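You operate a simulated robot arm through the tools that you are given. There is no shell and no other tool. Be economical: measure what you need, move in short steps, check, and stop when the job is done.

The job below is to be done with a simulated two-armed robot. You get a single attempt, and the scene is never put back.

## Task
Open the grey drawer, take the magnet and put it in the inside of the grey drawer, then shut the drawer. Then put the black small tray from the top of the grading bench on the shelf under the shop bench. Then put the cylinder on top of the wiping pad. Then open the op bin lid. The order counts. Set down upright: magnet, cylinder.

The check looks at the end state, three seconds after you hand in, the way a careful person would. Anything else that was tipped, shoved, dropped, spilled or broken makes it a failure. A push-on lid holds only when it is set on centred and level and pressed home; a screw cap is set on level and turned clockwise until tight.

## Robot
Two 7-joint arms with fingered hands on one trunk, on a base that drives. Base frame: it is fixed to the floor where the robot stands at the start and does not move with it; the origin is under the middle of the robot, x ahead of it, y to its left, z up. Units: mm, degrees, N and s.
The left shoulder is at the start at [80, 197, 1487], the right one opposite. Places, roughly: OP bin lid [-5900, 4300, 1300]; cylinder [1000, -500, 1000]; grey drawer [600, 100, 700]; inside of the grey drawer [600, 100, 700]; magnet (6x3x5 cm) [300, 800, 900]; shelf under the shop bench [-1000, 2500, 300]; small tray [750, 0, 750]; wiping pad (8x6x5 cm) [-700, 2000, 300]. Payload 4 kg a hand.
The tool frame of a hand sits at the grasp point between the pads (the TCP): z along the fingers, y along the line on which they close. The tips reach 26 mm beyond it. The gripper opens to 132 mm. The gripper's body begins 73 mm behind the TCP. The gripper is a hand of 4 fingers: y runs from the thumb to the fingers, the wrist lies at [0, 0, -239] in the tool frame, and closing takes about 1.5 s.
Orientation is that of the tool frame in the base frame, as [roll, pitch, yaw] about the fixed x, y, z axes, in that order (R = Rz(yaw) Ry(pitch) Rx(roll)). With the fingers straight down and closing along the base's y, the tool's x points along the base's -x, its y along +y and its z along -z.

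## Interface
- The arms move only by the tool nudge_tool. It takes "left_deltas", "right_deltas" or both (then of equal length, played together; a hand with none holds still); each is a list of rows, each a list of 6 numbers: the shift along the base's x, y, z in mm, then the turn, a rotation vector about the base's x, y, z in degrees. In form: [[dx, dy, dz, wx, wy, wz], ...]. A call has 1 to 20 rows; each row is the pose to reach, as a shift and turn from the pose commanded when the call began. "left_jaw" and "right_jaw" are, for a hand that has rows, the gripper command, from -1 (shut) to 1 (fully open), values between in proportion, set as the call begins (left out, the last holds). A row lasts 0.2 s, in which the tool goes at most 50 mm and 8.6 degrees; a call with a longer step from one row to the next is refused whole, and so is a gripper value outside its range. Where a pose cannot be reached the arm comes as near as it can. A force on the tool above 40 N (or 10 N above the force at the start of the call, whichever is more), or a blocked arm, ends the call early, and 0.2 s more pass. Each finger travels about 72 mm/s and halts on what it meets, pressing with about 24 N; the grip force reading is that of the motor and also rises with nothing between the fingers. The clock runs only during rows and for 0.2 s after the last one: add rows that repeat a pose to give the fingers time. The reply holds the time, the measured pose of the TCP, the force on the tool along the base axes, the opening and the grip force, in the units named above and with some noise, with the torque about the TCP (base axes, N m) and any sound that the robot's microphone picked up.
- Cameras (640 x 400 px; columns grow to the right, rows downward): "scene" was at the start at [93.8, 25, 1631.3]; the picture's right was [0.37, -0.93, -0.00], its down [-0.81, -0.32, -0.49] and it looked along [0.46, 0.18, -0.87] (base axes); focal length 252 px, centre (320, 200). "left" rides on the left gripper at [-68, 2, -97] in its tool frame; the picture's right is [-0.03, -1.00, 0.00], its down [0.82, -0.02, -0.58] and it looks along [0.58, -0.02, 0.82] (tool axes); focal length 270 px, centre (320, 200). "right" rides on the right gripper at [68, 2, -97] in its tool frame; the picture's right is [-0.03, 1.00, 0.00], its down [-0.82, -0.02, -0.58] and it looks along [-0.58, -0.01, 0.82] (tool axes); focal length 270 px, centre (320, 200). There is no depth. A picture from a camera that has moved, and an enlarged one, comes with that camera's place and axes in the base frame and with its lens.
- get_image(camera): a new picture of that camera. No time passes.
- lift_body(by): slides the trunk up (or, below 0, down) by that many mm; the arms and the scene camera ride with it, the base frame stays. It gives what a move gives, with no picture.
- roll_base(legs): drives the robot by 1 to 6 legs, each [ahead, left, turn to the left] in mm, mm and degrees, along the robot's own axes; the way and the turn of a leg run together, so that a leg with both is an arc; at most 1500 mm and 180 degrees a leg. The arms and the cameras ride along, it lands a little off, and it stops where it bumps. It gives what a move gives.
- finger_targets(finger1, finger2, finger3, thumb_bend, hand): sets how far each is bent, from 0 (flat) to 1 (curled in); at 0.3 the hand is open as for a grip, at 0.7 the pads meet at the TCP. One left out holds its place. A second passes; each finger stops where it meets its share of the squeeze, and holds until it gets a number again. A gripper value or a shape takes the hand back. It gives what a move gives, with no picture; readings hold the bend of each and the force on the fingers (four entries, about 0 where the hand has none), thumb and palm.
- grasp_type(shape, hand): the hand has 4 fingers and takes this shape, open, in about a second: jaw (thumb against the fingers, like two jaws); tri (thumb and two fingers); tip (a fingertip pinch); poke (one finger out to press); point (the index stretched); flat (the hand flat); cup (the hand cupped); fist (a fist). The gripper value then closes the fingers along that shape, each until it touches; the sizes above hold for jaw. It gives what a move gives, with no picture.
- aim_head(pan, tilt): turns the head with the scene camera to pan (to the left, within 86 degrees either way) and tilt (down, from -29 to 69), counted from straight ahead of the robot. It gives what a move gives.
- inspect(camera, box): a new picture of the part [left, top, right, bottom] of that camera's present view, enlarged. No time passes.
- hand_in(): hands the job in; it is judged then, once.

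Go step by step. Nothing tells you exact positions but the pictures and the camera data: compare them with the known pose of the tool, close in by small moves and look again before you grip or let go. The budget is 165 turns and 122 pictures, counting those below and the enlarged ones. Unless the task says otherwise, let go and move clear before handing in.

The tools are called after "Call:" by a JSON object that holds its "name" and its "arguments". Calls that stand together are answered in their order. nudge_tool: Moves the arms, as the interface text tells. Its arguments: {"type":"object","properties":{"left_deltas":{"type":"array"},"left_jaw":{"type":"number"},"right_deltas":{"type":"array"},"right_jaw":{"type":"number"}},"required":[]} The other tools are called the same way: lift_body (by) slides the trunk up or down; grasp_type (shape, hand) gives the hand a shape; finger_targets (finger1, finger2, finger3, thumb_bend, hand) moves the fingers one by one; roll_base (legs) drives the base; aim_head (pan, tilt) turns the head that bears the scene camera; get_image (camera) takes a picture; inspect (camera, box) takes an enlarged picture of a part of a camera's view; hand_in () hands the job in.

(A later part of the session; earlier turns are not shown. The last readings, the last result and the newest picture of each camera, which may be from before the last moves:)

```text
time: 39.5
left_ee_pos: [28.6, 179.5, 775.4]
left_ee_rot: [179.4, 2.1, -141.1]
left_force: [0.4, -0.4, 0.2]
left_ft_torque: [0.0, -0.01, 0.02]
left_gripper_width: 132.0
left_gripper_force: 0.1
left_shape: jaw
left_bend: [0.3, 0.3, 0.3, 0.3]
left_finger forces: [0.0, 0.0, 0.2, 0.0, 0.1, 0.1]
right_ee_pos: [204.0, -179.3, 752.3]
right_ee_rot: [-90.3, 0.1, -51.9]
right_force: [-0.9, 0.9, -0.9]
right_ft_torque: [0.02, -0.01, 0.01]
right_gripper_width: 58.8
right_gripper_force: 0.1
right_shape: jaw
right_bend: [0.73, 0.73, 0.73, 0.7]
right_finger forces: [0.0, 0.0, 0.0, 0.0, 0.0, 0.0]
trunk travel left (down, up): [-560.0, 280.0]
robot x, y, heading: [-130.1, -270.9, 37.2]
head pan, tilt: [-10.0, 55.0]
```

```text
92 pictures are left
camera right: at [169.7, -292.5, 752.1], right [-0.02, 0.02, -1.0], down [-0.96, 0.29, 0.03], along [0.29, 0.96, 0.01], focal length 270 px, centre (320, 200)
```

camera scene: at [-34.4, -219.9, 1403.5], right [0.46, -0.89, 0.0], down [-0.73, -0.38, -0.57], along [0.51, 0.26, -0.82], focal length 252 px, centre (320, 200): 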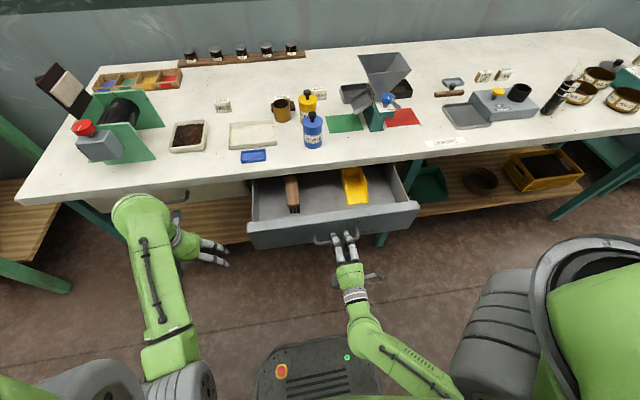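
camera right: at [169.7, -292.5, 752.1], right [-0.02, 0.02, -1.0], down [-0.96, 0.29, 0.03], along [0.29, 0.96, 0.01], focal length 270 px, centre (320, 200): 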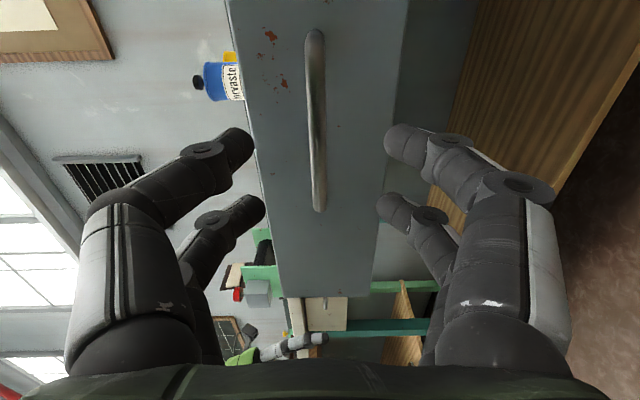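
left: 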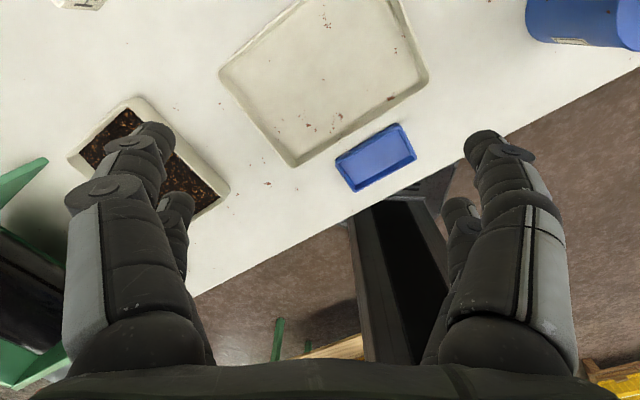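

The hand is clear of the handle. I'll raise the trunk and move left toward the magnet.

Call:
{"name": "lift_body", "arguments": {"by": 270}}

Call:
{"name": "roll_base", "arguments": {"legs": [[0, 500, 0.8]]}}

Call:
{"name": "aim_head", "arguments": {"pan": -8, "tilt": 40}}

Call:
{"name": "get_image", "arguments": {"camera": "scene"}}

Call:
{"name": "inspect", "arguments": {"camera": "scene", "box": [200, 110, 400, 240]}}

```text
time: 42.3
left_ee_pos: [29.4, 180.3, 1046.0]
left_ee_rot: [179.4, 2.5, -141.1]
left_force: [-0.1, -0.6, -1.1]
left_ft_torque: [0.02, -0.04, 0.02]
left_gripper_width: 132.1
left_gripper_force: 0.0
left_shape: jaw
left_bend: [0.3, 0.3, 0.3, 0.3]
left_finger forces: [0.1, 0.0, 0.0, 0.0, 0.0, 0.1]
right_ee_pos: [201.4, -178.3, 1022.0]
right_ee_rot: [-90.1, 0.3, -51.9]
right_force: [0.9, 0.4, 0.6]
right_ft_torque: [-0.06, 0.0, 0.0]
right_gripper_width: 58.9
right_gripper_force: 0.0
right_shape: jaw
right_bend: [0.73, 0.73, 0.73, 0.7]
right_finger forces: [0.0, 0.1, 0.0, 0.1, 0.0, 0.0]
trunk travel left (down, up): [-830.0, 10.0]
robot x, y, heading: [-132.4, -270.3, 37.5]
head pan, tilt: [-10.0, 55.0]
```

```text
time: 45.2
left_ee_pos: [-268.9, 570.4, 1046.5]
left_ee_rot: [179.2, 2.5, -141.1]
left_force: [0.5, 0.3, 0.1]
left_ft_torque: [0.05, 0.0, 0.0]
left_gripper_width: 131.8
left_gripper_force: 0.0
left_shape: jaw
left_bend: [0.3, 0.3, 0.3, 0.3]
left_finger forces: [0.0, 0.0, 0.0, 0.1, 0.0, 0.0]
right_ee_pos: [-97.1, 210.1, 1021.9]
right_ee_rot: [-89.9, 0.2, -52.0]
right_force: [0.2, -0.4, 0.1]
right_ft_torque: [0.01, 0.0, 0.01]
right_gripper_width: 59.0
right_gripper_force: 0.0
right_shape: jaw
right_bend: [0.73, 0.73, 0.73, 0.7]
right_finger forces: [0.0, 0.0, 0.0, 0.0, 0.0, 0.1]
trunk travel left (down, up): [-830.0, 10.0]
robot x, y, heading: [-427.1, 119.4, 37.6]
head pan, tilt: [-10.0, 55.0]
```

```text
time: 46.0
left_ee_pos: [-269.7, 571.1, 1045.5]
left_ee_rot: [179.5, 2.6, -141.1]
left_force: [-0.3, 0.1, 1.4]
left_ft_torque: [-0.03, -0.02, 0.0]
left_gripper_width: 132.1
left_gripper_force: 0.0
left_shape: jaw
left_bend: [0.3, 0.3, 0.3, 0.3]
left_finger forces: [0.1, 0.0, 0.0, 0.0, 0.0, 0.0]
right_ee_pos: [-96.6, 211.0, 1022.7]
right_ee_rot: [-90.0, 0.2, -52.0]
right_force: [-0.9, -0.4, 1.0]
right_ft_torque: [-0.02, 0.01, -0.04]
right_gripper_width: 58.8
right_gripper_force: 0.0
right_shape: jaw
right_bend: [0.73, 0.73, 0.73, 0.7]
right_finger forces: [0.0, 0.0, 0.0, 0.0, 0.0, 0.1]
trunk travel left (down, up): [-830.0, 10.0]
robot x, y, heading: [-421.7, 114.9, 37.4]
head pan, tilt: [-8.0, 40.0]
```

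```text
91 pictures are left
camera scene: at [-327.1, 179.0, 1692.7], right [0.49, -0.87, 0.0], down [-0.56, -0.32, -0.77], along [0.67, 0.38, -0.64], focal length 252 px, centre (320, 200)
```

scene: 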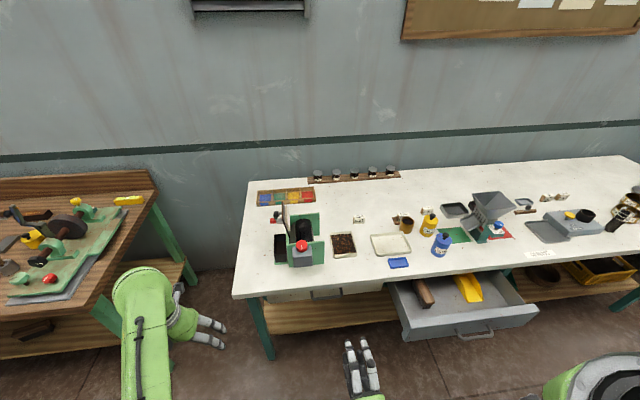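

```text
3.08 times, centred on (300, 175) of scene
camera zoom: at [-327.1, 179.0, 1692.7], right [0.49, -0.87, 0.0], down [-0.56, -0.32, -0.77], along [0.67, 0.38, -0.64], focal length 777 px, centre (382, 277)
```

zoom: 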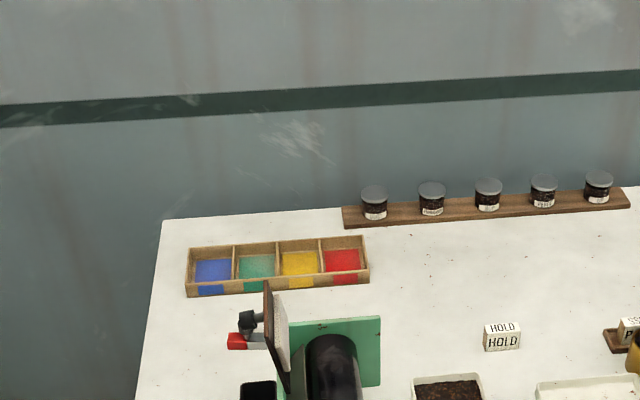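

From here the magnet works out at about (290,752,890), just left of the leaning board of the green machine. I'll drive 270 mm forward so the left arm can reach it, keeping both hands above bench height.

Call:
{"name": "roll_base", "arguments": {"legs": [[270, 0, 0]]}}

Call:
{"name": "aim_head", "arguments": {"pan": 10, "tilt": 50}}

Call:
{"name": "get_image", "arguments": {"camera": "scene"}}

Call:
{"name": "get_image", "arguments": {"camera": "left"}}

```text
time: 47.9
left_ee_pos: [-55.3, 733.9, 1046.2]
left_ee_rot: [179.4, 2.8, -141.5]
left_force: [0.2, 0.0, 0.8]
left_ft_torque: [-0.02, -0.02, -0.04]
left_gripper_width: 131.8
left_gripper_force: 0.0
left_shape: jaw
left_bend: [0.3, 0.3, 0.3, 0.3]
left_finger forces: [0.0, 0.0, 0.0, 0.0, 0.0, 0.0]
right_ee_pos: [115.7, 371.4, 1023.1]
right_ee_rot: [-89.9, 0.2, -52.2]
right_force: [0.3, -0.5, 0.8]
right_ft_torque: [-0.01, -0.02, 0.03]
right_gripper_width: 59.0
right_gripper_force: 0.0
right_shape: jaw
right_bend: [0.73, 0.73, 0.73, 0.7]
right_finger forces: [0.0, 0.0, 0.1, 0.0, 0.0, 0.0]
trunk travel left (down, up): [-830.0, 10.0]
robot x, y, heading: [-213.1, 283.1, 37.4]
head pan, tilt: [-8.0, 40.0]
```

```text
time: 48.7
left_ee_pos: [-51.6, 736.8, 1046.0]
left_ee_rot: [179.4, 2.8, -141.4]
left_force: [-0.6, -0.2, -1.0]
left_ft_torque: [0.0, 0.01, -0.03]
left_gripper_width: 131.8
left_gripper_force: 0.1
left_shape: jaw
left_bend: [0.3, 0.3, 0.3, 0.3]
left_finger forces: [0.1, 0.0, 0.0, 0.0, 0.0, 0.0]
right_ee_pos: [119.4, 373.9, 1022.5]
right_ee_rot: [-90.2, 0.1, -52.2]
right_force: [-0.6, -0.7, -0.6]
right_ft_torque: [0.05, 0.0, 0.0]
right_gripper_width: 58.9
right_gripper_force: 0.1
right_shape: jaw
right_bend: [0.73, 0.73, 0.73, 0.7]
right_finger forces: [0.1, 0.0, 0.0, 0.0, 0.0, 0.0]
trunk travel left (down, up): [-830.0, 10.0]
robot x, y, heading: [-213.0, 284.6, 37.4]
head pan, tilt: [10.0, 50.0]
```

```text
89 pictures are left
camera scene: at [-132.9, 358.1, 1678.6], right [0.73, -0.68, 0.0], down [-0.52, -0.56, -0.64], along [0.44, 0.47, -0.77], focal length 252 px, centre (320, 200)
```

scene: 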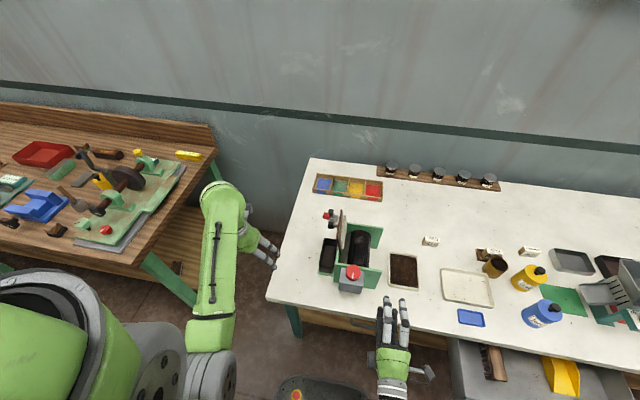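

```text
88 pictures are left
camera left: at [-2.0, 775.5, 1145.3], right [0.64, -0.77, -0.01], down [-0.64, -0.55, 0.54], along [-0.42, -0.34, -0.84], focal length 270 px, centre (320, 200)
```

left: 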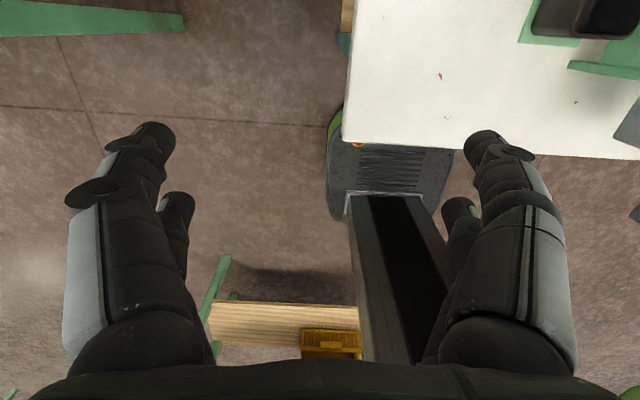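

I have a good view of the magnet now, at about (288,751). I'll enlarge it to see its shape and orientation.

Call:
{"name": "inspect", "arguments": {"camera": "scene", "box": [300, 190, 396, 250]}}

```text
6.67 times, centred on (348, 220) of scene
camera zoom: at [-132.9, 358.1, 1678.6], right [0.73, -0.68, 0.0], down [-0.52, -0.56, -0.64], along [0.44, 0.47, -0.77], focal length 1684 px, centre (133, 67)
```

zoom: 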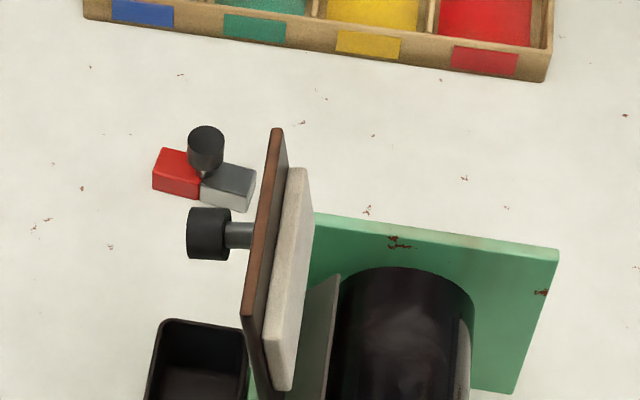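

The magnet is a red/grey bar along the bench direction, centred near (288,749), with a knob on top. The machine's board sits close on its right, so I'll grip across the bar with the hand leaning left. First I'll raise both hands and turn the left one by 90°, then lower the trunk.

Call:
{"name": "nudge_tool", "arguments": {"left_deltas": [[0, 0, 30, 0, 0, 8.2], [0, 0, 60, 0, 0, 16.4], [0, 0, 90, 0, 0, 24.6], [0, 0, 120, 0, 0, 32.8], [0, 0, 150, 0, 0, 41], [0, 0, 180, 0, 0, 49.2], [0, 0, 210, 0, 0, 57.4], [0, 0, 220, 0, 0, 65.6], [0, 0, 220, 0, 0, 73.8], [0, 0, 220, 0, 0, 82], [0, 0, 220, 0, 0, 89], [0, 0, 220, 0, 0, 89]], "right_deltas": [[0, 0, 30, 0, 0, 0], [0, 0, 60, 0, 0, 0], [0, 0, 90, 0, 0, 0], [0, 0, 120, 0, 0, 0], [0, 0, 150, 0, 0, 0], [0, 0, 180, 0, 0, 0], [0, 0, 210, 0, 0, 0], [0, 0, 220, 0, 0, 0], [0, 0, 220, 0, 0, 0], [0, 0, 220, 0, 0, 0], [0, 0, 220, 0, 0, 0], [0, 0, 220, 0, 0, 0]], "left_jaw": 0.1}}

Call:
{"name": "lift_body", "arguments": {"by": -230}}

Call:
{"name": "get_image", "arguments": {"camera": "scene"}}

```text
time: 50.4
left_ee_pos: [-124.3, 828.3, 1191.2]
left_ee_rot: [-171.2, 21.2, -86.9]
left_force: [0.7, 0.8, 0.2]
left_ft_torque: [-0.03, -0.01, 0.0]
left_gripper_width: 72.8
left_gripper_force: 0.0
left_shape: jaw
left_bend: [0.72, 0.72, 0.72, 0.7]
left_finger forces: [0.0, 0.0, 0.1, 0.0, 0.0, 0.0]
left hand out of reach, approached as far as the arm can: row 3, 4, 5, 6, 7, 8
right_ee_pos: [116.5, 372.2, 1235.8]
right_ee_rot: [-89.9, 0.3, -52.2]
right_force: [0.5, -0.1, 0.6]
right_ft_torque: [-0.01, -0.01, 0.0]
right_gripper_width: 58.9
right_gripper_force: 0.1
right_shape: jaw
right_bend: [0.73, 0.73, 0.73, 0.7]
right_finger forces: [0.0, 0.0, 0.0, 0.1, 0.1, 0.0]
trunk travel left (down, up): [-830.0, 10.0]
robot x, y, heading: [-211.2, 281.0, 37.5]
head pan, tilt: [10.0, 50.0]
stopped in row 8 (left hand): the arm was blocked; the commanded pose is now the measured one
```

```text
time: 52.8
left_ee_pos: [-125.1, 829.2, 958.8]
left_ee_rot: [-171.5, 20.8, -87.0]
left_force: [-0.1, -0.7, -0.4]
left_ft_torque: [-0.02, 0.02, 0.03]
left_gripper_width: 72.7
left_gripper_force: 0.0
left_shape: jaw
left_bend: [0.72, 0.72, 0.72, 0.7]
left_finger forces: [0.1, 0.0, 0.1, 0.0, 0.0, 0.1]
right_ee_pos: [118.2, 373.3, 1004.4]
right_ee_rot: [-90.0, 0.2, -52.1]
right_force: [0.1, -0.5, 0.0]
right_ft_torque: [-0.01, 0.03, -0.01]
right_gripper_width: 58.9
right_gripper_force: 0.1
right_shape: jaw
right_bend: [0.73, 0.73, 0.73, 0.7]
right_finger forces: [0.0, 0.0, 0.0, 0.1, 0.0, 0.0]
trunk travel left (down, up): [-600.0, 240.0]
robot x, y, heading: [-210.1, 284.4, 36.9]
head pan, tilt: [10.0, 50.0]
```

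```text
86 pictures are left
camera scene: at [-133.6, 357.5, 1449.0], right [0.73, -0.68, 0.0], down [-0.52, -0.56, -0.64], along [0.44, 0.47, -0.77], focal length 252 px, centre (320, 200)
```

scene: 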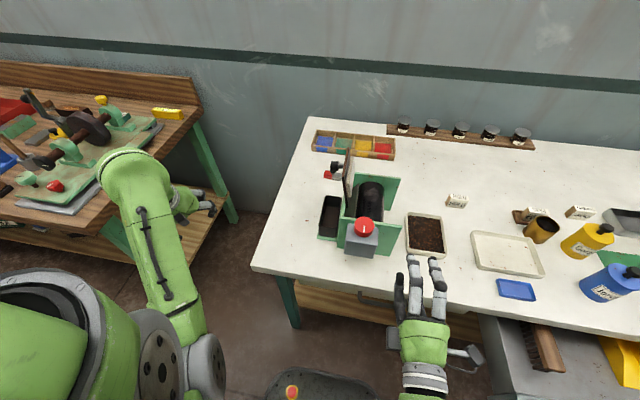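

The left arm ran out of vertical reach and stopped early, but with the trunk lower it has room. I'll turn the hand into the planned leaning grasp while moving to a point up and left of the magnet.

Call:
{"name": "nudge_tool", "arguments": {"left_deltas": [[20, -2, 30, -4, -0.7, 2.4], [50, -4, 60, -8.5, -1.6, 5.2], [90, -8, 60, -13.7, -2.5, 8.4], [130, -11, 60, -18.8, -3.5, 11.6], [170, -15, 60, -24, -4.5, 14.8], [210, -18, 60, -29.2, -5.4, 18], [250, -22, 60, -34.3, -6.4, 21.1], [290, -25, 60, -39.5, -7.3, 24.3], [330, -29, 55, -44.6, -8.3, 27.5], [376, -33, 45, -50, -9.3, 30.8], [376, -33, 40, -51.2, -9.5, 31.5], [376, -33, 40, -51.2, -9.5, 31.5]]}}

Call:
{"name": "get_image", "arguments": {"camera": "scene"}}

Call:
{"name": "get_image", "arguments": {"camera": "left"}}

```text
time: 55.4
left_ee_pos: [144.4, 943.5, 887.8]
left_ee_rot: [-169.8, -23.6, -67.9]
left_force: [0.7, 0.9, 0.2]
left_ft_torque: [0.01, -0.03, 0.02]
left_gripper_width: 72.8
left_gripper_force: 0.0
left_shape: jaw
left_bend: [0.72, 0.72, 0.72, 0.7]
left_finger forces: [0.0, 0.0, 0.0, 0.1, 0.0, 0.1]
left hand out of reach, approached as far as the arm can: row 1, 2, 3, 4, 5, 6, 7, 8, 9, 10, 11, 12
right_ee_pos: [117.5, 373.1, 1004.5]
right_ee_rot: [-90.1, 0.3, -52.2]
right_force: [0.1, 0.7, 0.0]
right_ft_torque: [-0.05, -0.01, 0.0]
right_gripper_width: 59.0
right_gripper_force: 0.1
right_shape: jaw
right_bend: [0.73, 0.73, 0.73, 0.7]
right_finger forces: [0.1, 0.0, 0.0, 0.0, 0.0, 0.0]
trunk travel left (down, up): [-600.0, 240.0]
robot x, y, heading: [-213.9, 279.4, 37.1]
head pan, tilt: [10.0, 50.0]
```

```text
85 pictures are left
camera scene: at [-133.1, 357.9, 1448.6], right [0.73, -0.68, 0.0], down [-0.52, -0.56, -0.64], along [0.44, 0.47, -0.77], focal length 252 px, centre (320, 200)
```

scene: 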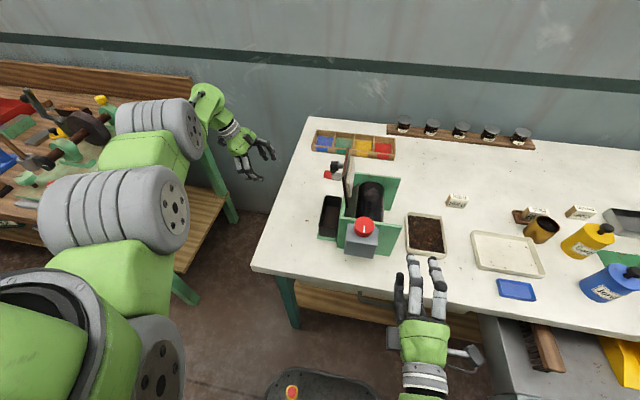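

```text
84 pictures are left
camera left: at [89.6, 1028.9, 948.1], right [0.88, 0.46, 0.15], down [0.12, -0.51, 0.85], along [0.46, -0.73, -0.5], focal length 270 px, centre (320, 200)
```

left: 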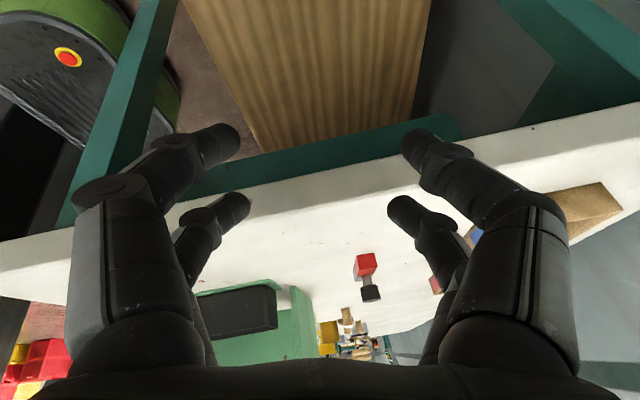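

The leaning pose is awkward for this arm. The magnet may lie beyond the far edge of the board, in which case a plain downward hand closing along the bar would clear it. I'll enlarge the machine to check where the board ends and how high it is.

Call:
{"name": "inspect", "arguments": {"camera": "scene", "box": [300, 120, 420, 195]}}

Call:
{"name": "inspect", "arguments": {"camera": "left", "box": [180, 220, 460, 380]}}

```text
5.33 times, centred on (360, 158) of scene
camera zoom: at [-133.1, 357.9, 1448.6], right [0.73, -0.68, 0.0], down [-0.52, -0.56, -0.64], along [0.44, 0.47, -0.77], focal length 1347 px, centre (107, 427)
```

zoom: 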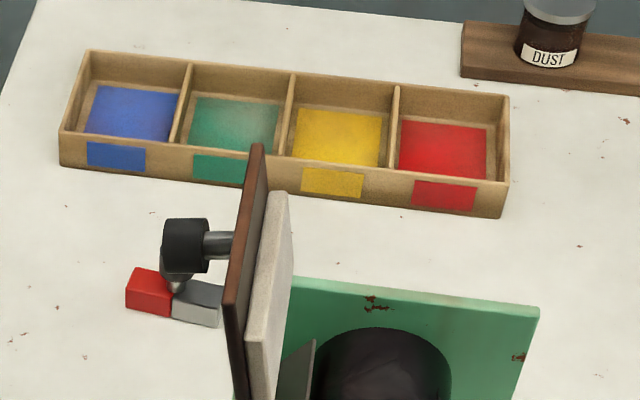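

```text
2.29 times, centred on (320, 300) of left
camera zoom: at [89.6, 1028.9, 948.1], right [0.88, 0.46, 0.15], down [0.12, -0.51, 0.85], along [0.46, -0.73, -0.5], focal length 618 px, centre (320, -29)
```

zoom: 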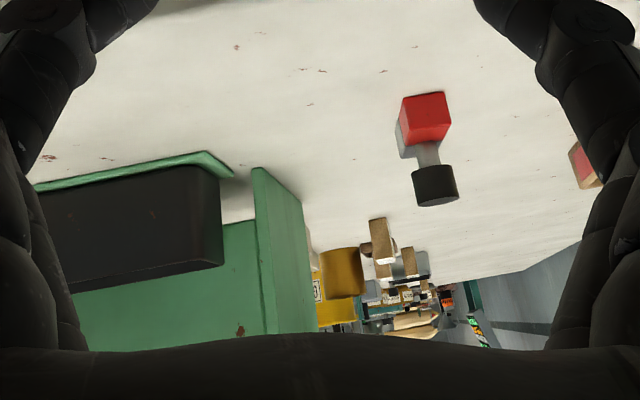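

Triangulating, the board ends about 100 mm short of the magnet and tops out near z 1080, so a straight downward grasp along the bar clears it. I'll bring the left hand to natural tool-down above the magnet.

Call:
{"name": "nudge_tool", "arguments": {"left_deltas": [[0, -10, 40, 2.3, 0.3, -6.4], [0, -30, 80, 4.6, 0.6, -12.8], [0, -60, 120, 6.9, 0.9, -19.2], [10, -80, 150, 9.1, 1.1, -25.6], [20, -100, 160, 11.4, 1.4, -32], [40, -120, 160, 13.7, 1.7, -38.4], [60, -140, 160, 16, 2, -44.8], [80, -160, 160, 18.3, 2.3, -51.2], [100, -175, 150, 20.6, 2.6, -57.6], [120, -185, 140, 22.8, 2.8, -64], [135, -190, 130, 25.1, 3.1, -70.4], [144, -194, 122, 27.4, 3.4, -76.9], [144, -194, 122, 27.4, 3.4, -76.9]], "left_jaw": 0.6}}

Call:
{"name": "get_image", "arguments": {"camera": "scene"}}

Call:
{"name": "get_image", "arguments": {"camera": "left"}}

```text
time: 58.2
left_ee_pos: [284.9, 750.5, 1107.3]
left_ee_rot: [-179.9, 0.0, -144.3]
left_force: [0.3, -0.7, -0.1]
left_ft_torque: [0.01, 0.02, 0.02]
left_gripper_width: 105.9
left_gripper_force: 0.1
left_shape: jaw
left_bend: [0.59, 0.59, 0.59, 0.45]
left_finger forces: [0.0, 0.0, 0.0, 0.0, 0.0, 0.0]
left hand out of reach, approached as far as the arm can: row 1, 2, 3, 4, 5, 6, 7, 8, 9, 10, 11, 12, 13
right_ee_pos: [117.6, 373.5, 1005.4]
right_ee_rot: [-90.0, 0.2, -52.2]
right_force: [0.4, 0.4, 0.4]
right_ft_torque: [0.0, -0.01, 0.0]
right_gripper_width: 58.6
right_gripper_force: 0.0
right_shape: jaw
right_bend: [0.73, 0.73, 0.73, 0.7]
right_finger forces: [0.0, 0.0, 0.0, 0.0, 0.0, 0.1]
trunk travel left (down, up): [-600.0, 240.0]
robot x, y, heading: [-214.5, 282.5, 37.3]
head pan, tilt: [10.0, 50.0]
```

```text
81 pictures are left
camera scene: at [-133.4, 357.6, 1448.7], right [0.73, -0.68, 0.0], down [-0.52, -0.56, -0.64], along [0.44, 0.47, -0.77], focal length 252 px, centre (320, 200)
```

scene: 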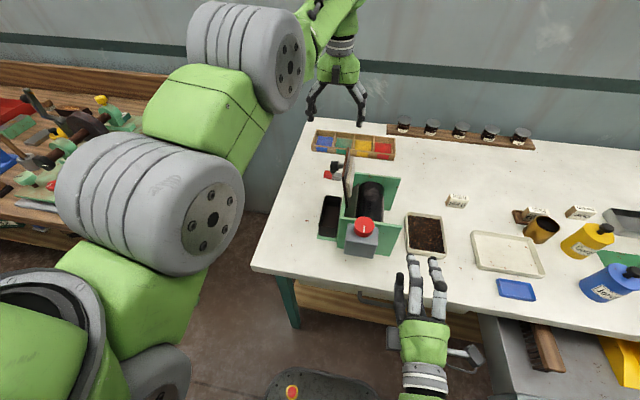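

```text
80 pictures are left
camera left: at [340.4, 790.9, 1204.3], right [0.6, -0.8, 0.0], down [-0.65, -0.49, 0.58], along [-0.46, -0.35, -0.82], focal length 270 px, centre (320, 200)
```

left: 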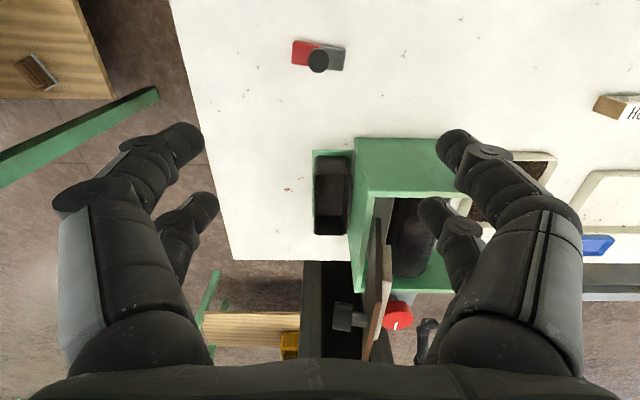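

The hand is tool-down above the magnet at z 1107. The wrist view puts the magnet a little further on, near (307,768). I'll lower to z≈1000 with that correction and look again.

Call:
{"name": "nudge_tool", "arguments": {"left_deltas": [[3, 3, -25, 0, 0, 0], [6, 6, -50, 0, 0, 0], [9, 9, -75, 0, 0, 0], [12, 12, -100, 0, 0, 0], [12, 12, -110, 0, 0, 0], [12, 12, -110, 0, 0, 0]]}}

Call:
{"name": "get_image", "arguments": {"camera": "left"}}

Call:
{"name": "inspect", "arguments": {"camera": "scene", "box": [260, 60, 440, 180]}}

```text
time: 59.6
left_ee_pos: [297.2, 766.4, 995.0]
left_ee_rot: [-179.9, 0.0, -144.2]
left_force: [-0.6, -0.1, -0.4]
left_ft_torque: [0.02, 0.0, 0.03]
left_gripper_width: 105.4
left_gripper_force: 0.2
left_shape: jaw
left_bend: [0.59, 0.59, 0.59, 0.45]
left_finger forces: [0.1, 0.0, 0.1, 0.0, 0.0, 0.1]
right_ee_pos: [118.2, 373.7, 1003.7]
right_ee_rot: [-90.1, 0.2, -52.2]
right_force: [-0.2, 0.0, 0.2]
right_ft_torque: [0.01, -0.03, 0.0]
right_gripper_width: 58.9
right_gripper_force: 0.1
right_shape: jaw
right_bend: [0.73, 0.73, 0.73, 0.7]
right_finger forces: [0.0, 0.1, 0.1, 0.1, 0.1, 0.0]
trunk travel left (down, up): [-600.0, 240.0]
robot x, y, heading: [-212.6, 278.2, 37.0]
head pan, tilt: [10.0, 50.0]
```

```text
79 pictures are left
camera left: at [351.9, 807.4, 1091.9], right [0.61, -0.8, 0.0], down [-0.65, -0.49, 0.58], along [-0.46, -0.35, -0.82], focal length 270 px, centre (320, 200)
```

left: 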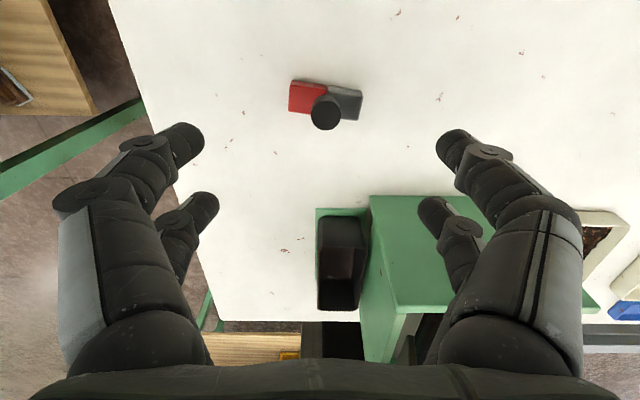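

```text
3.33 times, centred on (350, 120) of scene
camera zoom: at [-133.7, 357.4, 1448.7], right [0.73, -0.68, 0.0], down [-0.52, -0.56, -0.64], along [0.44, 0.47, -0.77], focal length 842 px, centre (220, 467)
```

zoom: 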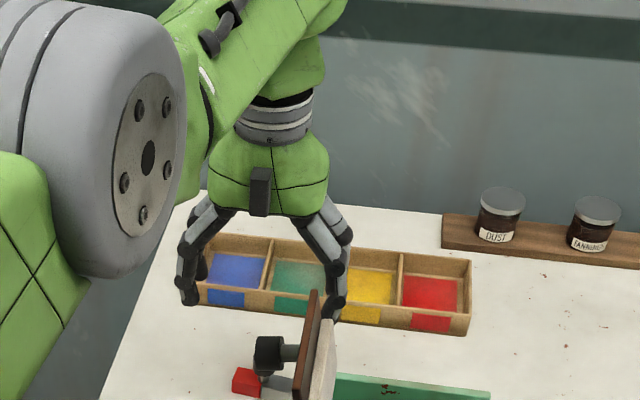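

Combining two wrist views, the bar top is at z≈864, so the bench top is near 840, and the magnet centre is near (308,767). I'll descend to z≈885 with a small yaw correction and check.

Call:
{"name": "nudge_tool", "arguments": {"left_deltas": [[4, 0, -25, 0, 0, -1.5], [8, 0, -50, 0, 0, -3], [11, 1, -75, 0, 0, -4.5], [11, 1, -95, 0, 0, -5], [11, 1, -105, 0, 0, -5], [11, 1, -105, 0, 0, -5]]}}

Call:
{"name": "get_image", "arguments": {"camera": "left"}}

Call:
{"name": "inspect", "arguments": {"camera": "scene", "box": [260, 90, 440, 210]}}

```text
time: 61.0
left_ee_pos: [306.7, 765.4, 890.5]
left_ee_rot: [-179.9, 0.3, -149.2]
left_force: [0.0, -0.5, -0.6]
left_ft_torque: [0.01, -0.01, 0.0]
left_gripper_width: 105.6
left_gripper_force: 0.0
left_shape: jaw
left_bend: [0.59, 0.59, 0.59, 0.45]
left_finger forces: [0.0, 0.0, 0.1, 0.0, 0.1, 0.0]
right_ee_pos: [118.5, 374.5, 1004.7]
right_ee_rot: [-89.9, 0.1, -52.1]
right_force: [-0.2, 1.4, 0.9]
right_ft_torque: [0.0, 0.0, 0.01]
right_gripper_width: 59.0
right_gripper_force: 0.2
right_shape: jaw
right_bend: [0.73, 0.73, 0.73, 0.7]
right_finger forces: [0.0, 0.1, 0.0, 0.1, 0.1, 0.1]
trunk travel left (down, up): [-600.0, 240.0]
robot x, y, heading: [-209.8, 281.5, 36.9]
head pan, tilt: [10.0, 50.0]
```

```text
77 pictures are left
camera left: at [365.2, 802.4, 986.0], right [0.53, -0.85, 0.0], down [-0.69, -0.44, 0.58], along [-0.49, -0.31, -0.82], focal length 270 px, centre (320, 200)
```

left: 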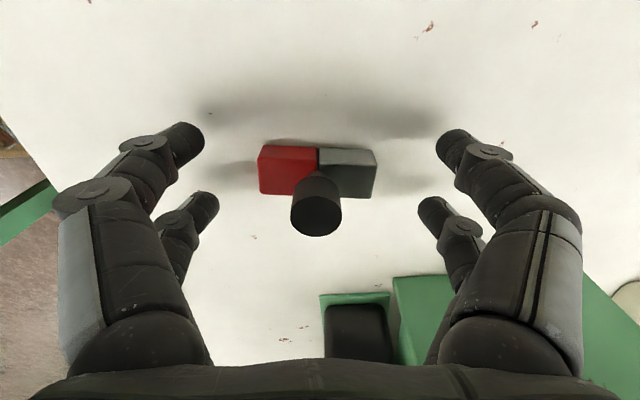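

```text
3.33 times, centred on (350, 150) of scene
camera zoom: at [-133.5, 357.6, 1448.7], right [0.73, -0.68, 0.0], down [-0.52, -0.56, -0.64], along [0.44, 0.47, -0.77], focal length 842 px, centre (220, 367)
```

zoom: 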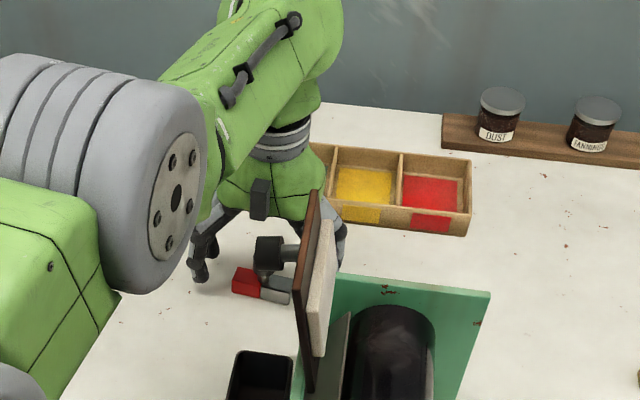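

The hand is well aligned over the bar. I'll descend the last 18 mm and close.

Call:
{"name": "nudge_tool", "arguments": {"left_deltas": [[0, 0, -9, 0, 0, 0], [0, 0, -17, 0, 0, 0], [0, 0, -17, 0, 0, 0]]}}

Call:
{"name": "nudge_tool", "arguments": {"left_deltas": [[0, 0, 0, 0, 0, 0], [0, 0, 0, 0, 0, 0], [0, 0, 0, 0, 0, 0], [0, 0, 0, 0, 0, 0], [0, 0, 0, 0, 0, 0], [0, 0, 0, 0, 0, 0]], "left_jaw": -1}}

Call:
{"name": "get_image", "arguments": {"camera": "left"}}

```text
time: 61.8
left_ee_pos: [307.2, 766.0, 875.3]
left_ee_rot: [-180.0, 0.4, -149.2]
left_force: [0.7, 1.2, 11.5]
left_ft_torque: [-0.08, 0.09, 0.04]
left_gripper_width: 105.1
left_gripper_force: 0.1
left_shape: jaw
left_bend: [0.59, 0.59, 0.6, 0.45]
left_finger forces: [1.7, 3.7, 6.6, 0.0, 0.0, 0.1]
right_ee_pos: [116.0, 373.9, 1006.0]
right_ee_rot: [-90.0, 0.3, -52.3]
right_force: [0.9, 0.4, 0.1]
right_ft_torque: [0.03, -0.01, 0.01]
right_gripper_width: 58.9
right_gripper_force: 0.0
right_shape: jaw
right_bend: [0.73, 0.73, 0.73, 0.7]
right_finger forces: [0.1, 0.0, 0.1, 0.0, 0.1, 0.0]
trunk travel left (down, up): [-600.0, 240.0]
robot x, y, heading: [-211.7, 279.5, 37.0]
head pan, tilt: [10.0, 50.0]
```

```text
time: 63.2
left_ee_pos: [304.3, 765.4, 872.9]
left_ee_rot: [-179.9, 0.1, -149.1]
left_force: [-4.0, -1.2, 9.8]
left_ft_torque: [0.21, 0.04, 0.1]
left_gripper_width: 6.3
left_gripper_force: 23.8
left_shape: jaw
left_bend: [0.78, 0.79, 0.79, 0.74]
left_finger forces: [0.0, 0.6, 0.0, 0.1, 0.1, 0.1]
right_ee_pos: [115.5, 373.0, 1003.8]
right_ee_rot: [-89.8, 0.2, -52.2]
right_force: [-0.3, -0.1, 0.1]
right_ft_torque: [0.05, -0.02, -0.01]
right_gripper_width: 58.9
right_gripper_force: 0.1
right_shape: jaw
right_bend: [0.73, 0.73, 0.73, 0.7]
right_finger forces: [0.1, 0.1, 0.0, 0.0, 0.1, 0.0]
trunk travel left (down, up): [-600.0, 240.0]
robot x, y, heading: [-214.5, 278.5, 37.3]
head pan, tilt: [10.0, 50.0]
```

```text
75 pictures are left
camera left: at [363.3, 800.8, 969.7], right [0.53, -0.85, 0.0], down [-0.69, -0.44, 0.58], along [-0.49, -0.31, -0.82], focal length 270 px, centre (320, 200)
```

left: 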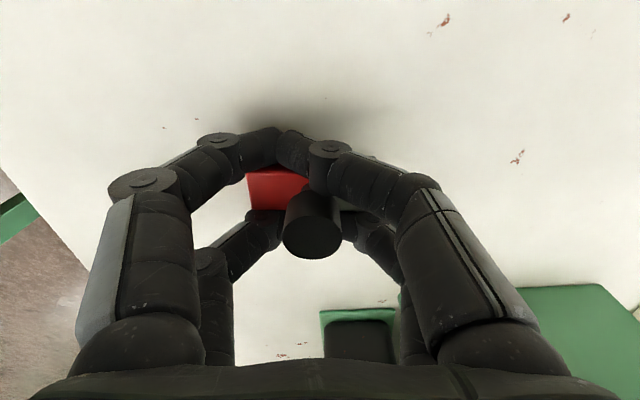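

The finger pairs straddled the 3 cm bar instead of gripping it; the prongs sit about 40 mm apart. I'll open, rise, and check the magnet before turning the hand 90° to grip across the bar's sides.

Call:
{"name": "nudge_tool", "arguments": {"left_deltas": [[0, 0, 1, 0, 0, 0], [0, 0, 2, 0, 0, 0], [0, 0, 2, 0, 0, 0], [0, 0, 2, 0, 0, 0], [0, 0, 2, 0, 0, 0], [0, 0, 2, 0, 0, 0], [0, 0, 25, 0, 0, 0], [0, 0, 50, 0, 0, 0], [0, 0, 80, 0, 0, 0], [0, 0, 110, 0, 0, 0], [0, 0, 110, 0, 0, 0]], "left_jaw": 0.4}}

Call:
{"name": "get_image", "arguments": {"camera": "left"}}

```text
time: 65.6
left_ee_pos: [307.0, 766.2, 981.7]
left_ee_rot: [-179.9, 0.2, -149.2]
left_force: [0.4, 0.3, -0.2]
left_ft_torque: [-0.02, 0.0, 0.01]
left_gripper_width: 92.1
left_gripper_force: 0.1
left_shape: jaw
left_bend: [0.68, 0.68, 0.68, 0.58]
left_finger forces: [0.1, 0.0, 0.1, 0.0, 0.0, 0.1]
right_ee_pos: [118.7, 373.2, 1005.1]
right_ee_rot: [-90.0, 0.2, -52.1]
right_force: [-0.3, 0.6, -0.9]
right_ft_torque: [-0.01, -0.01, 0.0]
right_gripper_width: 59.1
right_gripper_force: 0.0
right_shape: jaw
right_bend: [0.73, 0.73, 0.73, 0.7]
right_finger forces: [0.1, 0.0, 0.1, 0.1, 0.0, 0.0]
trunk travel left (down, up): [-600.0, 240.0]
robot x, y, heading: [-211.8, 280.8, 37.2]
head pan, tilt: [10.0, 50.0]
```

```text
74 pictures are left
camera left: at [366.3, 802.2, 1078.2], right [0.53, -0.85, 0.0], down [-0.69, -0.44, 0.58], along [-0.49, -0.31, -0.82], focal length 270 px, centre (320, 200)
```

left: 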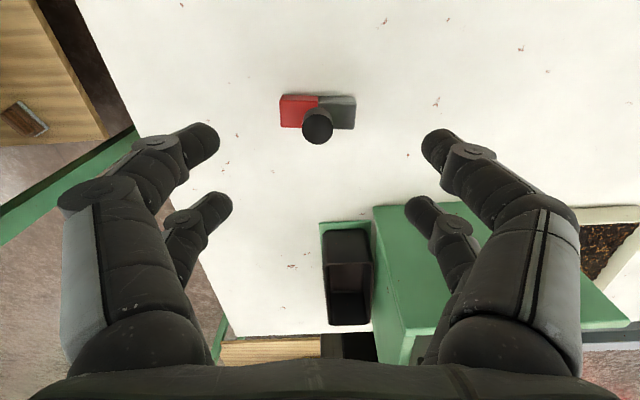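

The magnet is undisturbed. I'll turn the hand 90° about vertical.

Call:
{"name": "nudge_tool", "arguments": {"left_deltas": [[0, 0, 10, 0, 0, 8.2], [0, 0, 15, 0, 0, 16.4], [0, 0, 15, 0, 0, 24.6], [0, 0, 15, 0, 0, 32.8], [0, 0, 15, 0, 0, 41], [0, 0, 15, 0, 0, 49.2], [0, 0, 15, 0, 0, 57.4], [0, 0, 15, 0, 0, 65.6], [0, 0, 15, 0, 0, 73.8], [0, 0, 15, 0, 0, 82], [0, 0, 15, 0, 0, 90], [0, 0, 15, 0, 0, 90]]}}

Call:
{"name": "get_image", "arguments": {"camera": "left"}}

```text
time: 68.2
left_ee_pos: [307.5, 766.9, 997.2]
left_ee_rot: [-180.0, 0.2, -108.1]
left_force: [0.0, -0.2, -0.2]
left_ft_torque: [0.01, 0.01, 0.02]
left_gripper_width: 92.0
left_gripper_force: 0.1
left_shape: jaw
left_bend: [0.68, 0.68, 0.68, 0.58]
left_finger forces: [0.0, 0.0, 0.0, 0.0, 0.0, 0.0]
left hand out of reach, approached as far as the arm can: row 6, 7, 8, 9, 10, 11, 12
right_ee_pos: [118.3, 373.7, 1005.2]
right_ee_rot: [-90.1, 0.3, -52.2]
right_force: [0.4, 0.7, -0.5]
right_ft_torque: [0.0, 0.01, -0.03]
right_gripper_width: 59.0
right_gripper_force: 0.0
right_shape: jaw
right_bend: [0.73, 0.73, 0.73, 0.7]
right_finger forces: [0.0, 0.1, 0.0, 0.1, 0.0, 0.1]
trunk travel left (down, up): [-600.0, 240.0]
robot x, y, heading: [-214.1, 284.0, 37.2]
head pan, tilt: [10.0, 50.0]
```

```text
73 pictures are left
camera left: at [327.9, 831.5, 1094.2], right [0.96, -0.29, 0.0], down [-0.24, -0.78, 0.58], along [-0.17, -0.55, -0.82], focal length 270 px, centre (320, 200)
```

left: 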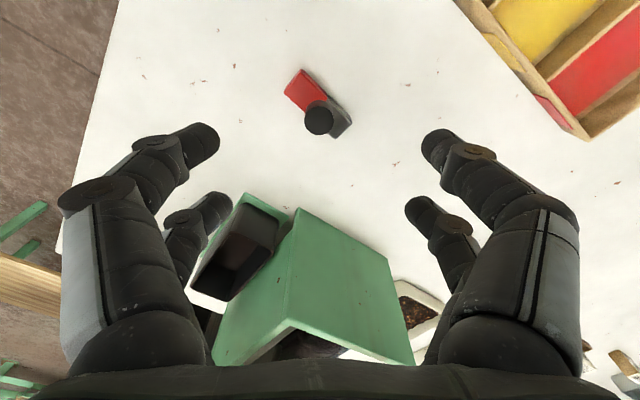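

That direction hits a wrist limit at about +41°. I'll turn the other way.

Call:
{"name": "nudge_tool", "arguments": {"left_deltas": [[0, 0, 0, 0, 0, -8.3], [0, 0, 0, 0, 0, -16.6], [0, 0, 0, 0, 0, -24.9], [0, 0, 0, 0, 0, -33.2], [0, 0, 0, 0, 0, -41.5], [0, 0, 0, 0, 0, -49.8], [0, 0, 0, 0, 0, -58.1], [0, 0, 0, 0, 0, -66.4], [0, 0, 0, 0, 0, -74.7], [0, 0, 0, 0, 0, -83], [0, 0, 0, 0, 0, -91.3], [0, 0, 0, 0, 0, -99.6], [0, 0, 0, 0, 0, -107.9], [0, 0, 0, 0, 0, -116.2], [0, 0, 0, 0, 0, -124.5], [0, 0, 0, 0, 0, -131], [0, 0, 0, 0, 0, -131]]}}

Call:
{"name": "get_image", "arguments": {"camera": "left"}}

```text
time: 71.8
left_ee_pos: [307.6, 766.8, 997.0]
left_ee_rot: [-180.0, 0.2, 120.7]
left_force: [0.1, -0.1, 0.4]
left_ft_torque: [-0.03, 0.01, 0.04]
left_gripper_width: 91.8
left_gripper_force: 0.1
left_shape: jaw
left_bend: [0.68, 0.68, 0.68, 0.58]
left_finger forces: [0.0, 0.0, 0.0, 0.1, 0.0, 0.1]
right_ee_pos: [117.4, 374.1, 1004.9]
right_ee_rot: [-90.0, 0.1, -52.2]
right_force: [0.1, 0.3, -0.1]
right_ft_torque: [0.04, 0.0, 0.03]
right_gripper_width: 59.3
right_gripper_force: 0.1
right_shape: jaw
right_bend: [0.73, 0.73, 0.73, 0.7]
right_finger forces: [0.0, 0.0, 0.0, 0.1, 0.1, 0.0]
trunk travel left (down, up): [-600.0, 240.0]
robot x, y, heading: [-205.9, 284.6, 37.0]
head pan, tilt: [10.0, 50.0]
```

```text
72 pictures are left
camera left: at [344.8, 708.5, 1094.4], right [-0.85, -0.53, 0.0], down [-0.43, 0.69, 0.58], along [-0.31, 0.49, -0.82], focal length 270 px, centre (320, 200)
```

left: 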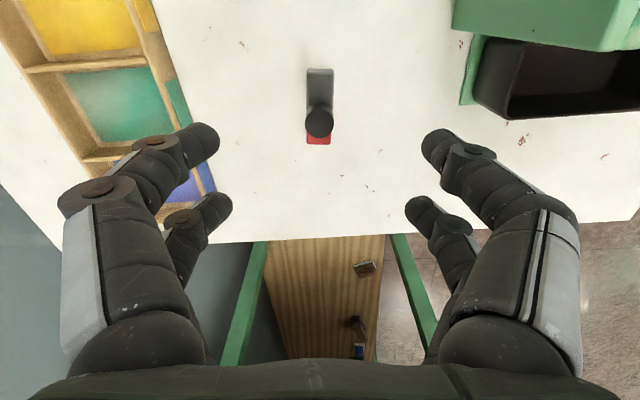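

The hand is across the bar now and centred. I'll descend to about z 878 and close.

Call:
{"name": "nudge_tool", "arguments": {"left_deltas": [[1, -1, -30, 0, 0, 0], [1, -1, -60, 0, 0, 0], [1, -1, -90, 0, 0, 0], [1, -1, -110, 0, 0, 0], [1, -1, -119, 0, 0, 0], [1, -1, -119, 0, 0, 0]]}}

Call:
{"name": "nudge_tool", "arguments": {"left_deltas": [[0, 0, 0, 0, 0, 0], [0, 0, 0, 0, 0, 0], [0, 0, 0, 0, 0, 0], [0, 0, 0, 0, 0, 0], [0, 0, 0, 0, 0, 0]], "left_jaw": -1}}

Call:
{"name": "get_image", "arguments": {"camera": "left"}}

```text
time: 73.2
left_ee_pos: [308.1, 767.0, 878.7]
left_ee_rot: [-179.9, 0.2, 120.8]
left_force: [-0.4, -1.1, -0.9]
left_ft_torque: [0.03, 0.0, 0.02]
left_gripper_width: 92.0
left_gripper_force: 0.2
left_shape: jaw
left_bend: [0.68, 0.68, 0.68, 0.58]
left_finger forces: [0.0, 0.0, 0.0, 0.0, 0.0, 0.1]
right_ee_pos: [117.8, 374.0, 1005.2]
right_ee_rot: [-90.1, 0.2, -52.2]
right_force: [-0.3, -0.6, 0.0]
right_ft_torque: [-0.01, -0.03, 0.01]
right_gripper_width: 58.8
right_gripper_force: 0.0
right_shape: jaw
right_bend: [0.73, 0.73, 0.73, 0.7]
right_finger forces: [0.0, 0.1, 0.1, 0.1, 0.0, 0.0]
trunk travel left (down, up): [-600.0, 240.0]
robot x, y, heading: [-214.3, 285.6, 37.1]
head pan, tilt: [10.0, 50.0]
```

```text
time: 74.4
left_ee_pos: [308.2, 767.7, 878.6]
left_ee_rot: [-179.8, 0.1, 120.9]
left_force: [-0.9, -0.5, 0.1]
left_ft_torque: [0.01, 0.01, 0.02]
left_gripper_width: 16.5
left_gripper_force: 24.5
left_shape: jaw
left_bend: [0.72, 0.72, 0.72, 0.7]
left_finger forces: [21.5, 21.4, 21.3, 0.0, 21.8, 0.0]
right_ee_pos: [118.1, 374.0, 1004.6]
right_ee_rot: [-90.2, 0.3, -52.3]
right_force: [-0.6, -0.4, 0.3]
right_ft_torque: [-0.01, 0.0, 0.0]
right_gripper_width: 58.9
right_gripper_force: 0.0
right_shape: jaw
right_bend: [0.73, 0.73, 0.73, 0.7]
right_finger forces: [0.0, 0.1, 0.0, 0.0, 0.0, 0.1]
trunk travel left (down, up): [-600.0, 240.0]
robot x, y, heading: [-211.5, 281.8, 36.8]
head pan, tilt: [10.0, 50.0]
```

```text
71 pictures are left
camera left: at [346.0, 708.1, 974.7], right [-0.85, -0.53, 0.0], down [-0.44, 0.69, 0.58], along [-0.31, 0.49, -0.82], focal length 270 px, centre (320, 200)
```

left: 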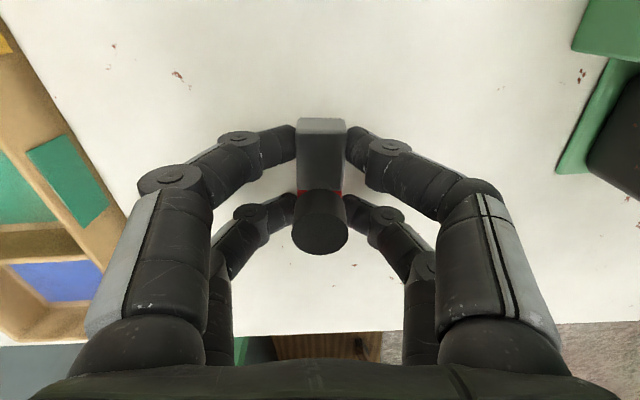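

The magnet is gripped firmly with about 21 N on each finger. I'll lift it, shift left to clear the machine's board and knob, and then back the base away.

Call:
{"name": "nudge_tool", "arguments": {"left_deltas": [[0, 0, 15, 0, 0, 0], [0, 0, 40, 0, 0, 0], [0, 0, 80, 0, 0, 0], [-5, 7, 120, 0, 0, 0], [-20, 25, 160, 0, 0, 0], [-40, 50, 190, 0, 0, 0], [-60, 78, 200, 0, 0, 0], [-60, 78, 200, 0, 0, 0]]}}

Call:
{"name": "get_image", "arguments": {"camera": "left"}}

Call:
{"name": "get_image", "arguments": {"camera": "scene"}}

```text
time: 76.2
left_ee_pos: [247.1, 843.1, 1077.2]
left_ee_rot: [-179.9, 0.1, 120.8]
left_force: [0.4, -0.6, -1.2]
left_ft_torque: [0.02, -0.02, 0.03]
left_gripper_width: 16.2
left_gripper_force: 24.0
left_shape: jaw
left_bend: [0.72, 0.72, 0.72, 0.7]
left_finger forces: [21.5, 21.5, 21.4, 0.0, 21.7, 0.1]
right_ee_pos: [118.8, 374.6, 1004.6]
right_ee_rot: [-90.2, 0.2, -52.2]
right_force: [0.4, 0.5, 0.5]
right_ft_torque: [-0.01, 0.02, -0.01]
right_gripper_width: 59.0
right_gripper_force: 0.0
right_shape: jaw
right_bend: [0.73, 0.73, 0.73, 0.7]
right_finger forces: [0.1, 0.0, 0.0, 0.0, 0.1, 0.0]
trunk travel left (down, up): [-600.0, 240.0]
robot x, y, heading: [-213.5, 277.9, 37.1]
head pan, tilt: [10.0, 50.0]
```

```text
70 pictures are left
camera left: at [284.6, 784.8, 1173.7], right [-0.85, -0.53, 0.0], down [-0.44, 0.69, 0.58], along [-0.31, 0.49, -0.82], focal length 270 px, centre (320, 200)
```

left: 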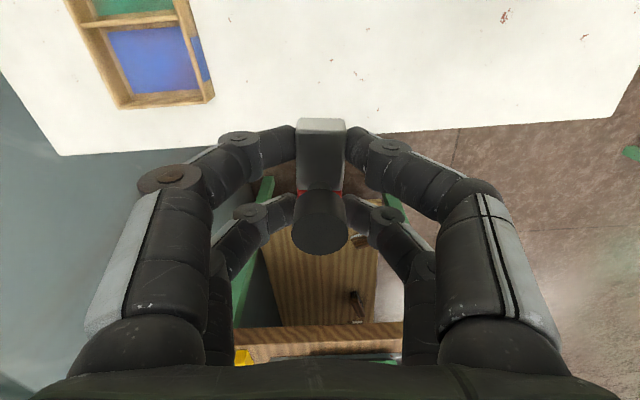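

```text
69 pictures are left
camera scene: at [-132.8, 357.4, 1448.6], right [0.73, -0.68, 0.0], down [-0.52, -0.56, -0.64], along [0.44, 0.47, -0.77], focal length 252 px, centre (320, 200)
```

scene: 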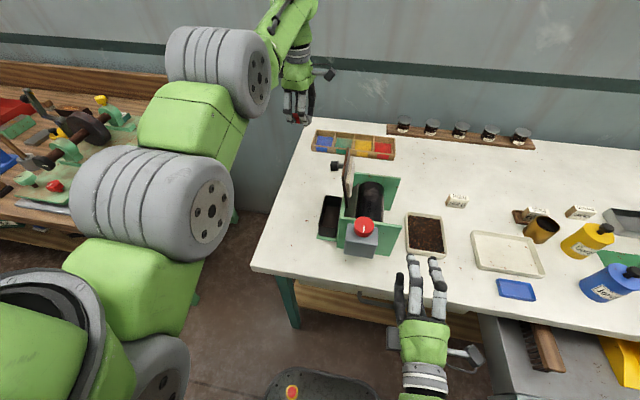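

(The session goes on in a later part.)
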